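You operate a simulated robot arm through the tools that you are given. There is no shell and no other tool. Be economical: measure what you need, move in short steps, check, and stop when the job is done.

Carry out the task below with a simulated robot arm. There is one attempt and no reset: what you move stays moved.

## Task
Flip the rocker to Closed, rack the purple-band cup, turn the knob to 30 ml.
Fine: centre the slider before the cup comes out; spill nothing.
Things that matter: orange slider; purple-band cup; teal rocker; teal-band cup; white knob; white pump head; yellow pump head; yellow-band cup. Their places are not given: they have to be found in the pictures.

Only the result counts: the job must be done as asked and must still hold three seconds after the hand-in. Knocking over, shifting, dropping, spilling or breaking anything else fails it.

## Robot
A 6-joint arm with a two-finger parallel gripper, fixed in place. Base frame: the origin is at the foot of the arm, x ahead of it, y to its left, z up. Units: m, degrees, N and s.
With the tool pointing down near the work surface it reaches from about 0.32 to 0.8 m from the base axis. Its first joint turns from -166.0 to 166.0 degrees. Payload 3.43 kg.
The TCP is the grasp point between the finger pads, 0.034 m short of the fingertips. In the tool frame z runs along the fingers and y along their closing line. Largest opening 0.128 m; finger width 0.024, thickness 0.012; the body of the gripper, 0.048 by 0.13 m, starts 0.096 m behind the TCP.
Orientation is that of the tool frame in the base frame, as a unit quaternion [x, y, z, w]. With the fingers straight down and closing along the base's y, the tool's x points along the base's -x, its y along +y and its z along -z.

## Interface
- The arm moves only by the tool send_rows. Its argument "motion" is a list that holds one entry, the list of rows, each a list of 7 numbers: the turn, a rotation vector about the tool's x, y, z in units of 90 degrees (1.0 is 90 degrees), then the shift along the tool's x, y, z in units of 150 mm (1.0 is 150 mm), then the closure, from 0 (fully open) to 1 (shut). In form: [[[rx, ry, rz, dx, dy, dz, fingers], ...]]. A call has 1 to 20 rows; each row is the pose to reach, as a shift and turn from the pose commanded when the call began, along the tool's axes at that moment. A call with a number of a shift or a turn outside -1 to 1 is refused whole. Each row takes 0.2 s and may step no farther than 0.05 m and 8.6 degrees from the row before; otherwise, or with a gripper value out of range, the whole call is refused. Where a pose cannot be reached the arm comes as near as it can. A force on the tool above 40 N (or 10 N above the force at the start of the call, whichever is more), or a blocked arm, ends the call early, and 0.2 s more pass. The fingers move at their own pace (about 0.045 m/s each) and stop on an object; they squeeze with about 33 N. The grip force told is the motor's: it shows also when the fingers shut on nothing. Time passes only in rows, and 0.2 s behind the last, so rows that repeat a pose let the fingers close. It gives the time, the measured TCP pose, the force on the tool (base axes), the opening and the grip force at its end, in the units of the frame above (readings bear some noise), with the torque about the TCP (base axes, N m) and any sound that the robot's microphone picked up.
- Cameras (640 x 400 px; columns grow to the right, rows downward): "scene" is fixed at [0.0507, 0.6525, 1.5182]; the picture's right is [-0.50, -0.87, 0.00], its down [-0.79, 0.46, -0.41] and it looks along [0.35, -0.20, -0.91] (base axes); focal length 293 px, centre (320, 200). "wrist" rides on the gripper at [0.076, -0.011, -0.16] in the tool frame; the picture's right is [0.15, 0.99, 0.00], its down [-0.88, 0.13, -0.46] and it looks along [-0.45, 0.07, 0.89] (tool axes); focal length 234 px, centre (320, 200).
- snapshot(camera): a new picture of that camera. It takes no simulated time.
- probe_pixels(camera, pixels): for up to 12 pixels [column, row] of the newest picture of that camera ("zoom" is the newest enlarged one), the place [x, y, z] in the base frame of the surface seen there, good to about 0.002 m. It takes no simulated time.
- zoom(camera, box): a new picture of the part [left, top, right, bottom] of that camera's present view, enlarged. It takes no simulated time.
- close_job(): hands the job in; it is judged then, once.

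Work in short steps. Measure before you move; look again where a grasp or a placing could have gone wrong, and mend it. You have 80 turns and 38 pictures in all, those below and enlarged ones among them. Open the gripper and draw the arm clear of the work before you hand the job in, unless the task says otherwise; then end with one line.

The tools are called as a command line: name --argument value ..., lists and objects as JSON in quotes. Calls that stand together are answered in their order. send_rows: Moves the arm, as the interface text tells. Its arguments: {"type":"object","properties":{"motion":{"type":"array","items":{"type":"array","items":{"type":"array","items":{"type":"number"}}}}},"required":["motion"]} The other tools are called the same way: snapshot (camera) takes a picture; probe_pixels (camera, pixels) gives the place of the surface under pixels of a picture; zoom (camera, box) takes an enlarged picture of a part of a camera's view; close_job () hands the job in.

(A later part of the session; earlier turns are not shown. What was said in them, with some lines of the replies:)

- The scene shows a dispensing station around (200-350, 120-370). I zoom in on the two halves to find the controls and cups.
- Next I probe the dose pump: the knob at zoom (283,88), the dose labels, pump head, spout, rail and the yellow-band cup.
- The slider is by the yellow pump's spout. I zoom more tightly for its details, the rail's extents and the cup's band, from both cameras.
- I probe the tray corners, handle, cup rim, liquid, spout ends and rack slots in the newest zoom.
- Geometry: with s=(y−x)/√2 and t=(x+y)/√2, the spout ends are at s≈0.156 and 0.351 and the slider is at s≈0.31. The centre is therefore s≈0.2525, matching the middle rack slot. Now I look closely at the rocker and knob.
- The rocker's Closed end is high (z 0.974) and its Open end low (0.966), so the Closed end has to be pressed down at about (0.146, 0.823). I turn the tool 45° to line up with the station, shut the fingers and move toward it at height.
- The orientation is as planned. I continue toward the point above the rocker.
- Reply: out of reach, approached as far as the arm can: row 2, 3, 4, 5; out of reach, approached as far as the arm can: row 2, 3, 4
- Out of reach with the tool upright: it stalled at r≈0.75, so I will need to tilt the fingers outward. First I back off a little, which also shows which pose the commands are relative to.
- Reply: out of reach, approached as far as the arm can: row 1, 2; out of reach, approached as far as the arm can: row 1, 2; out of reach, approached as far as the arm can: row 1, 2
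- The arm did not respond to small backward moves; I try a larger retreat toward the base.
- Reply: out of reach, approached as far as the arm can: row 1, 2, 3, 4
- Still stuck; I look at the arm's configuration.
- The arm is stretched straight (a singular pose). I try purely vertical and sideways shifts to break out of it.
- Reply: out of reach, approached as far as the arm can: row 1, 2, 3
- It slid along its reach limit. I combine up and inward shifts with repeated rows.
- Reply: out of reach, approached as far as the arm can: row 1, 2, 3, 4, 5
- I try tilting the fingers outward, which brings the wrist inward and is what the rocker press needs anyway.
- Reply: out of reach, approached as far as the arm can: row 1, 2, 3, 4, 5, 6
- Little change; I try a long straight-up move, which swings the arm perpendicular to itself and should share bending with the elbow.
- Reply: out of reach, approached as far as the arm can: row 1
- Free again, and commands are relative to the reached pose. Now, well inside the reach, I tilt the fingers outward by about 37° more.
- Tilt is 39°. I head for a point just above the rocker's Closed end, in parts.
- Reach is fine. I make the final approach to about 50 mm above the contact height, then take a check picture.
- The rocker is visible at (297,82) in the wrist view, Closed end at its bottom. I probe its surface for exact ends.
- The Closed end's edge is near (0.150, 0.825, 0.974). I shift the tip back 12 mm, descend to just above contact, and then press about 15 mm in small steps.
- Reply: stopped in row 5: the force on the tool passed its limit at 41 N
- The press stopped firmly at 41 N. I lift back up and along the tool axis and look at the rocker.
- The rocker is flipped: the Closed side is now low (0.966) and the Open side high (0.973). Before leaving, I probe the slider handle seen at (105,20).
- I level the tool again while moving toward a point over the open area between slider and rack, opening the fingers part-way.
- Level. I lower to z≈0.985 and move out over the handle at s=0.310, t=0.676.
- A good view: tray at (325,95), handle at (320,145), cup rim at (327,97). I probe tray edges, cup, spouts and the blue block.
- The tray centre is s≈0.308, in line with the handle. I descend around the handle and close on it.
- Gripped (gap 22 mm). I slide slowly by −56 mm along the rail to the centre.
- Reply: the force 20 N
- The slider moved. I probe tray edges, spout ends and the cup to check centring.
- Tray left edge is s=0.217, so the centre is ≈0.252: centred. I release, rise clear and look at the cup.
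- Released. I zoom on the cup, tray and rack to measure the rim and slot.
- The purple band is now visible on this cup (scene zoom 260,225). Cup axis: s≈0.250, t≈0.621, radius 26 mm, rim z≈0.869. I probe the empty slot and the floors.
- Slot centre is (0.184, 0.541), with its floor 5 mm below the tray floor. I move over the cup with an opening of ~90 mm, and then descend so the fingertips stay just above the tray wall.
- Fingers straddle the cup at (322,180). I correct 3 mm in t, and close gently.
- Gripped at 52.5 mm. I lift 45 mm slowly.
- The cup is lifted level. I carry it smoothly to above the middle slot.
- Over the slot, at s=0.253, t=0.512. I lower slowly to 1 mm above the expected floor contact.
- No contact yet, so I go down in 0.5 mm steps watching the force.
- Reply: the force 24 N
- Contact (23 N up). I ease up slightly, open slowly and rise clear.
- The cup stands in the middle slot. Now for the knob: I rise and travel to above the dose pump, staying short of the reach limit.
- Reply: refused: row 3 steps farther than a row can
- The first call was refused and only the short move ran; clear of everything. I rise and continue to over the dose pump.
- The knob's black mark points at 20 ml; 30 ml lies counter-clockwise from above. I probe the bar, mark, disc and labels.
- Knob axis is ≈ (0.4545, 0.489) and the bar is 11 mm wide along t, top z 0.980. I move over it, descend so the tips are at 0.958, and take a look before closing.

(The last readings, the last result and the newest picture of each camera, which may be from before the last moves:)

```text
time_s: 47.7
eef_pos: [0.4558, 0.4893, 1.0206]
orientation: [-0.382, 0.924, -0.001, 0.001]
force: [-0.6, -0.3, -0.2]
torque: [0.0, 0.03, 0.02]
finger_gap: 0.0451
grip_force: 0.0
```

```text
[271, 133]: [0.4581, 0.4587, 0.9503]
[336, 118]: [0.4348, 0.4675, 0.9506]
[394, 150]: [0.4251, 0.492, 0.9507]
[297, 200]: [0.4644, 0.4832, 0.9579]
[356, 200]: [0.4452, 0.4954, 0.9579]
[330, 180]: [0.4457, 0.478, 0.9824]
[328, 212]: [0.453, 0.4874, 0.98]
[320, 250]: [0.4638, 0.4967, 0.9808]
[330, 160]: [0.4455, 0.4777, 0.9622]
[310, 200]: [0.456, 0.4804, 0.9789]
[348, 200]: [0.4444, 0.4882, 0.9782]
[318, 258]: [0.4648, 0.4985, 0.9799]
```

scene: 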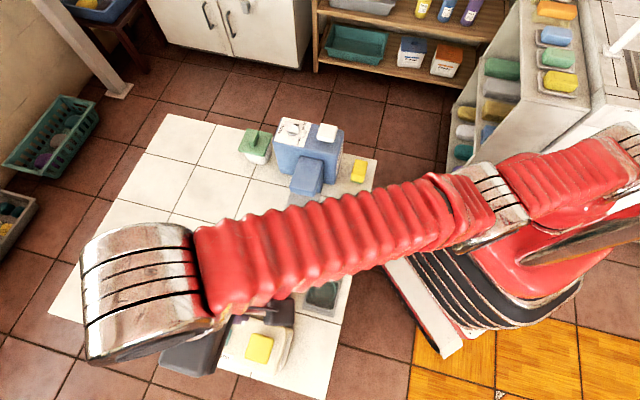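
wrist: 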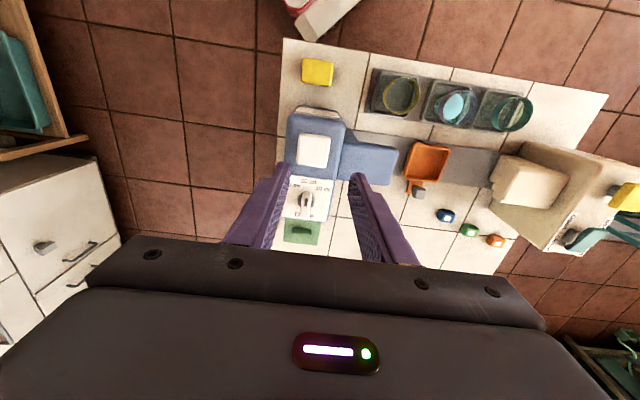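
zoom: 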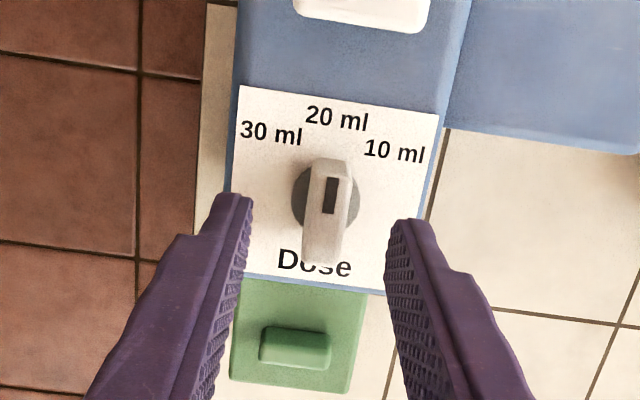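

The labels sit at about ±50° from 20 ml around the axis. The tool is centred, so I descend 29 mm and close on the bar.

send_rows --motion '[[[0, 0, 0, 0.008, 0.004, 0.08, 0.65], [0, 0, 0, 0.008, 0.004, 0.15, 0.65], [0, 0, 0, 0.008, 0.004, 0.195, 0.65], [0, 0, 0, 0.008, 0.004, 0.195, 0.75], [0, 0, 0, 0.008, 0.004, 0.195, 0.85], [0, 0, 0, 0.008, 0.004, 0.195, 0.95], [0, 0, 0, 0.008, 0.004, 0.195, 0.95]]]'

```text
time_s: 49.3
eef_pos: [0.4524, 0.4883, 0.9921]
orientation: [-0.383, 0.924, -0.001, 0.001]
force: [-21.3, 23.1, -4.3]
torque: [0.91, 0.77, 0.06]
finger_gap: 0.0258
grip_force: 45.2
```

The fingers stopped at 26 mm, on the base disc rather than the bar. I open, raise 7 mm, shift 1 mm along +s and close again.

send_rows --motion '[[[0, 0, 0, 0, 0, 0, 0.75], [0, 0, 0, 0, 0, 0, 0.68], [0, 0, 0, 0, 0.007, -0.025, 0.68], [0, 0, 0, 0, 0.007, -0.047, 0.68], [0, 0, 0, 0, 0.007, -0.047, 0.78], [0, 0, 0, 0, 0.007, -0.047, 0.88], [0, 0, 0, 0, 0.007, -0.047, 0.95], [0, 0, 0, 0, 0.007, -0.047, 0.95]]]'

```text
time_s: 51.1
eef_pos: [0.4527, 0.4877, 0.9978]
orientation: [-0.383, 0.924, 0.0, 0.001]
force: [-9.4, 13.6, -0.8]
torque: [0.39, 0.58, 0.01]
finger_gap: 0.0139
grip_force: 44.9
```

Now gripping the bar (13.9 mm). I turn it counter-clockwise (seen from above) by 50° in small steps.

send_rows --motion '[[[0, 0, -0.05, 0, 0.006, 0, 0.97], [0, 0, -0.1, 0, 0.006, 0, 0.97], [0, 0, -0.16, 0, 0.006, 0, 0.97], [0, 0, -0.22, 0, 0.006, 0, 0.97], [0, 0, -0.28, 0, 0.006, 0, 0.97], [0, 0, -0.34, 0, 0.006, 0, 0.97], [0, 0, -0.4, 0, 0.006, 0, 0.97], [0, 0, -0.46, 0, 0.006, 0, 0.97], [0, 0, -0.51, 0, 0.006, 0, 0.97], [0, 0, -0.5556, 0, 0.006, 0, 0.97], [0, 0, -0.5556, 0, 0.006, 0, 0.97]]]'

```text
time_s: 53.5
eef_pos: [0.455, 0.4887, 0.9973]
orientation: [0.736, -0.677, 0.002, -0.001]
force: [11.9, 15.5, 4.6]
torque: [0.01, 0.26, -1.23]
finger_gap: 0.0154
grip_force: 45.0
```

Turned 50°, with torque showing some resistance. I release, rise, and check the mark.

send_rows --motion '[[[0, 0, 0, 0, 0, 0, 0.85], [0, 0, 0, 0, 0, 0, 0.7], [0, 0, 0, 0, 0, 0, 0.65], [0, 0, 0, 0, 0, -0.15, 0.65], [0, 0, 0, 0, 0, -0.35, 0.65]]]'

zoom --camera "wrist" --box '[240, 90, 400, 240]'

```text
time_s: 54.7
eef_pos: [0.4512, 0.4864, 1.0481]
orientation: [0.737, -0.676, 0.002, 0.0]
force: [-0.2, 0.7, 0.1]
torque: [0.0, -0.02, 0.02]
finger_gap: 0.0451
grip_force: 0.1
```

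```text
2.67 times, centred on (320, 165) of wrist
```

zoom: 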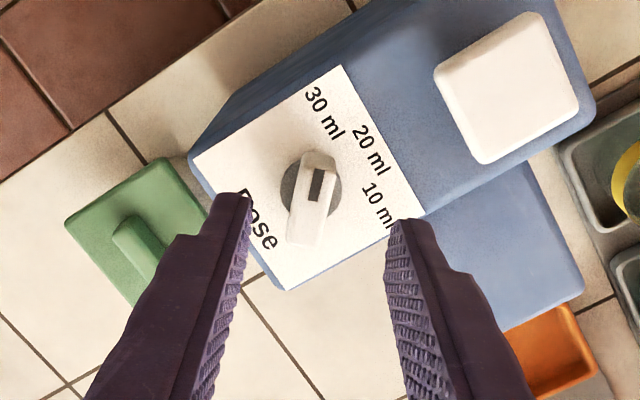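

probe_pixels --camera "zoom" --pixels '[[319, 172], [312, 200], [324, 160], [297, 235], [301, 238], [325, 115], [370, 150], [379, 205], [283, 190], [339, 190], [308, 215], [334, 175]]'

```text
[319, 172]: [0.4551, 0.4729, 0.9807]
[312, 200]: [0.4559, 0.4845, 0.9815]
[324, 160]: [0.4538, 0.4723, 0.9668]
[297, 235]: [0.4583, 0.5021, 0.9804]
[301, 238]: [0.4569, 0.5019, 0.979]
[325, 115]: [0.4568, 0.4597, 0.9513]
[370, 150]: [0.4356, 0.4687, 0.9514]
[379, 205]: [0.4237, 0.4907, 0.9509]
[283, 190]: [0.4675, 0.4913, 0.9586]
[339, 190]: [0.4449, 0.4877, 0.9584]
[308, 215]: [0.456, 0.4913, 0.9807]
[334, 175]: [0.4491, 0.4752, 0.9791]
```

The bar seems ~42° turned versus ~48° to the 30 ml label. I zoom tighter to measure.

zoom --camera "wrist" --box '[290, 115, 350, 195]'

```text
5.00 times, centred on (320, 155) of wrist
```

zoom: 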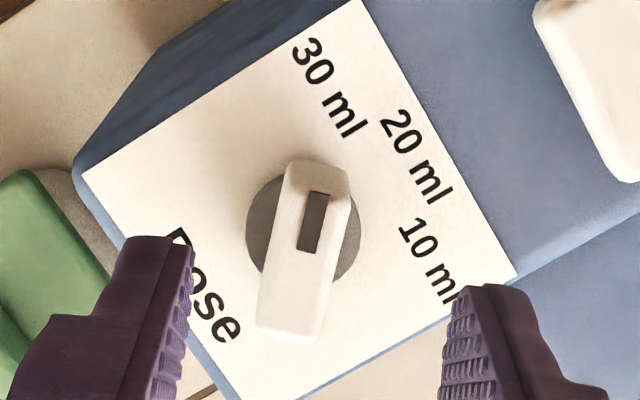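

probe_pixels --camera "zoom" --pixels '[[310, 196], [328, 199], [299, 248], [316, 250], [258, 325], [308, 338], [285, 175], [348, 186], [330, 87], [250, 230], [358, 225], [305, 222]]'

```text
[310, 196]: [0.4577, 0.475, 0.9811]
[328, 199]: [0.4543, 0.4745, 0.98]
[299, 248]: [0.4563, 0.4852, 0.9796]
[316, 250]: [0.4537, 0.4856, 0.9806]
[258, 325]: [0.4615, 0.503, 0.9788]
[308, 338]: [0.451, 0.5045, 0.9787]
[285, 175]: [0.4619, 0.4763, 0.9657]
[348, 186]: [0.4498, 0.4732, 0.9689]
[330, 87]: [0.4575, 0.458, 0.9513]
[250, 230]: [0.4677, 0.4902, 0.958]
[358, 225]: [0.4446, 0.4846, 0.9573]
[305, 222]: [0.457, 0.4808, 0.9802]
```

The mark reads ≈46° turned; the label needs ≈49°. The tool centre is also ~4 mm off the axis, so I recentre, regrip and turn slightly further, to 54° of tool angle, to allow for the lag.

send_rows --motion '[[[0, 0, 0, -0.011, -0.028, 0.12, 0.68], [0, 0, 0, -0.011, -0.028, 0.24, 0.68], [0, 0, 0, -0.011, -0.028, 0.334, 0.68], [0, 0, 0, -0.011, -0.028, 0.334, 0.78], [0, 0, 0, -0.011, -0.028, 0.334, 0.88], [0, 0, 0, -0.011, -0.028, 0.334, 0.97], [0, 0, 0, -0.011, -0.028, 0.334, 0.97]]]'

```text
time_s: 56.3
eef_pos: [0.4553, 0.4874, 0.9984]
orientation: [0.737, -0.676, 0.002, 0.002]
force: [-24.6, -5.9, 0.1]
torque: [-0.49, 0.7, -0.28]
finger_gap: 0.0184
grip_force: 12.5
```

send_rows --motion '[[[0, 0, 0, 0, 0, 0, 0.97], [0, 0, 0, 0, 0, 0, 0.97]]]'

```text
time_s: 56.9
eef_pos: [0.4555, 0.4876, 0.998]
orientation: [0.737, -0.675, 0.002, 0.0]
force: [-27.5, -7.1, -3.5]
torque: [-0.21, 0.74, -0.25]
finger_gap: 0.0195
grip_force: 13.9
```

The tool is being pushed toward −x (27 N), so I overcorrected. I shift back 2 mm and see whether the grip settles.

send_rows --motion '[[[0, 0, 0, 0, 0.007, 0, 0.97], [0, 0, 0, 0, 0.014, 0, 0.97], [0, 0, 0, 0, 0.014, 0, 0.97], [0, 0, 0, 0, 0.014, 0, 0.97]]]'

```text
time_s: 57.9
eef_pos: [0.4552, 0.4891, 0.9987]
orientation: [0.737, -0.676, 0.001, 0.0]
force: [-23.5, -6.1, -8.9]
torque: [-0.03, 0.6, -0.25]
finger_gap: 0.0173
grip_force: 11.7
```

send_rows --motion '[[[0, 0, 0, 0, 0, 0, 0.85], [0, 0, 0, 0, 0, 0, 0.72], [0, 0, 0, 0, 0, 0, 0.68], [0, 0, 0, 0, 0, 0, 0.68]]]'

zoom --camera "wrist" --box '[270, 120, 370, 250]'

```text
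time_s: 58.9
eef_pos: [0.4569, 0.4877, 1.0003]
orientation: [0.737, -0.676, 0.002, -0.001]
force: [0.1, 0.1, 0.2]
torque: [0.01, -0.02, 0.02]
finger_gap: 0.0408
grip_force: 0.0
```

```text
3.08 times, centred on (320, 185) of wrist
```

zoom: 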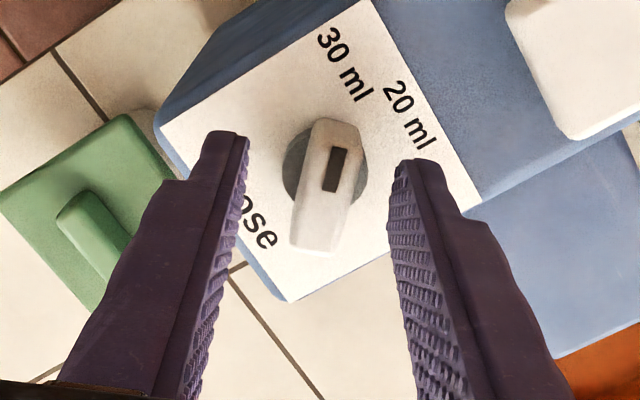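

Free pose is (0.4569, 0.4877); combining both force readings, the axis is near x≈0.4543. I recentre, grip again, then turn 4° further.

send_rows --motion '[[[0, 0, 0, -0.008, 0.017, 0.01, 0.68], [0, 0, 0, -0.008, 0.017, 0.01, 0.68], [0, 0, 0, -0.008, 0.017, 0.01, 0.78], [0, 0, 0, -0.008, 0.017, 0.01, 0.88], [0, 0, 0, -0.008, 0.017, 0.01, 0.95], [0, 0, 0, -0.008, 0.017, 0.01, 1], [0, 0, 0, -0.008, 0.017, 0.01, 1]]]'

```text
time_s: 60.5
eef_pos: [0.4542, 0.489, 0.9978]
orientation: [0.737, -0.676, 0.001, 0.0]
force: [6.9, 2.8, 0.0]
torque: [0.1, 0.24, -0.96]
finger_gap: 0.0157
grip_force: 45.0
```

Good grip now. I turn 5° further and hold.

send_rows --motion '[[[0, 0, -0.02, 0, 0, 0, 1], [0, 0, -0.04, 0, 0, 0, 1], [0, 0, -0.055, 0, 0, 0, 1], [0, 0, -0.055, 0, 0, 0, 1]]]'

```text
time_s: 61.5
eef_pos: [0.4549, 0.489, 0.9983]
orientation: [0.765, -0.644, 0.002, -0.001]
force: [12.6, -6.0, 1.9]
torque: [0.32, 0.17, -1.42]
finger_gap: 0.0178
grip_force: 45.2
```

The gap widened while the bar stayed put: gap geometry gives the knob fixed at 45° both times, so it is on its end stop at 30 ml. I release and rise.

send_rows --motion '[[[0, 0, 0.03, 0, 0, 0, 0.9], [0, 0, 0.055, 0, 0, 0, 0.75], [0, 0, 0.055, 0, 0, 0, 0.65], [0, 0, 0.055, 0, 0, 0, 0.65], [0, 0, 0.055, 0, 0, -0.2, 0.65], [0, 0, 0.055, 0, 0, -0.45, 0.65], [0, 0, 0.055, 0.15, 0, -0.7, 0.65]]]'

zoom --camera "wrist" --box '[270, 100, 370, 230]'

```text
time_s: 63.1
eef_pos: [0.4539, 0.4657, 1.1035]
orientation: [0.737, -0.676, 0.002, 0.0]
force: [-0.3, -1.1, 0.6]
torque: [0.0, 0.0, 0.02]
finger_gap: 0.0447
grip_force: 0.1
```

```text
3.08 times, centred on (320, 165) of wrist
```

zoom: 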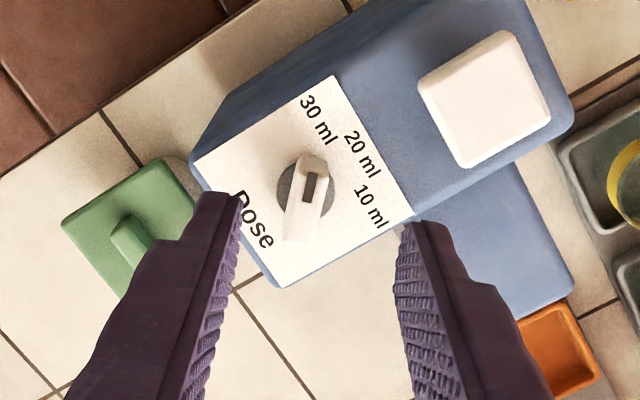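

The mark points at 30 ml. I withdraw the arm up and away, then take a final look at everything.

send_rows --motion '[[[0, 0, 0, 0.2, 0, -0.2, 0.5], [0, 0, 0, 0.4, 0, -0.4, 0.3], [0, 0, 0, 0.6, 0, -0.6, 0.2], [0, 0, 0, 0.8, 0, -0.7, 0], [0, 0, 0, 1, 0, -0.8, 0]]]'

send_rows --motion '[[[0, 0, 0, 0.25, 0, 0, 0], [0, 0, 0, 0.5, 0, 0, 0], [0, 0, 0, 0.75, 0, 0, 0], [0, 0, 0, 1, 0, 0, 0]]]'

zoom --camera "scene" --box '[170, 110, 380, 370]'

```text
time_s: 64.3
eef_pos: [0.4653, 0.3209, 1.2219]
orientation: [0.737, -0.676, 0.002, 0.0]
force: [0.4, -0.1, -0.8]
torque: [0.0, 0.03, -0.03]
finger_gap: 0.1276
grip_force: 0.1
```

```text
time_s: 65.3
eef_pos: [0.4813, 0.1751, 1.2245]
orientation: [0.738, -0.675, 0.002, 0.0]
force: [0.0, -0.6, -0.5]
torque: [0.02, 0.02, 0.01]
finger_gap: 0.128
grip_force: 0.1
```

```text
1.54 times, centred on (275, 240) of scene
```

zoom: 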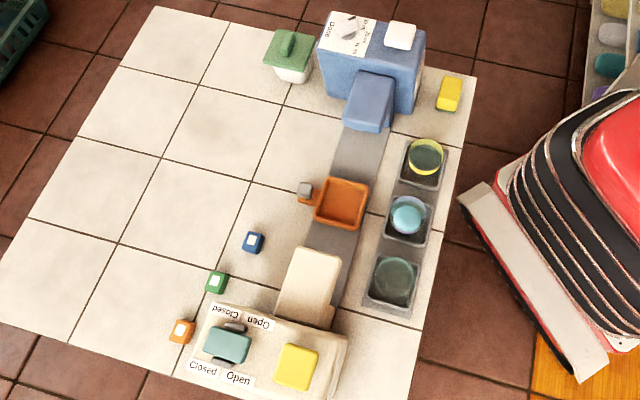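

Everything looks right. I make one last close check of the racked cup and the knob.

zoom --camera "scene" --box '[260, 195, 360, 295]'

zoom --camera "scene" --box '[265, 105, 355, 165]'

```text
4.00 times, centred on (310, 245) of scene
```

zoom: 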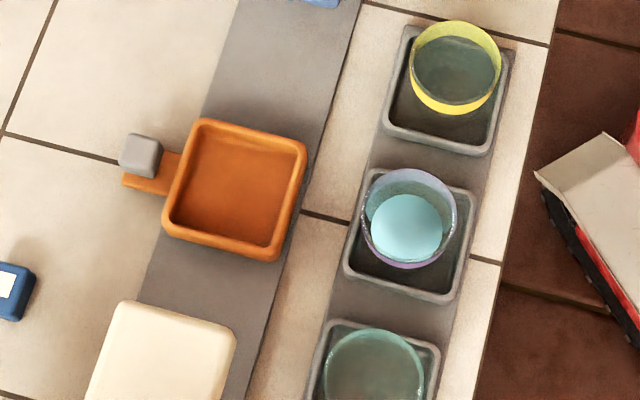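

```text
6.67 times, centred on (310, 135) of scene
```

zoom: 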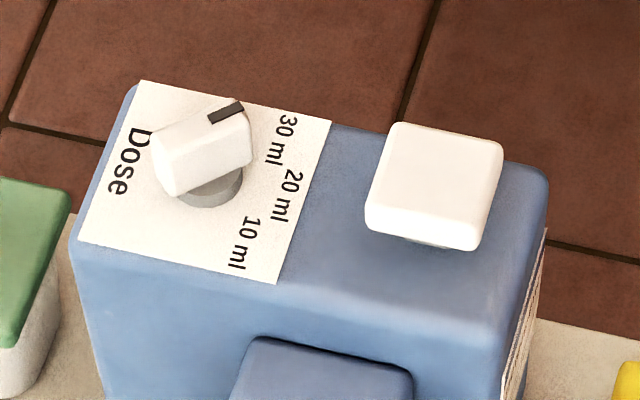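

The cup stands level in its slot, the slider is centred, the rocker is at Closed and the knob is at 30 ml, so I hand in.

close_job

```text
The job is handed in.
```

The job is handed in: rocker at Closed, slider centred before the purple-band cup came out, cup in the middle rack slot with no spill seen in the pictures, and knob at 30 ml.
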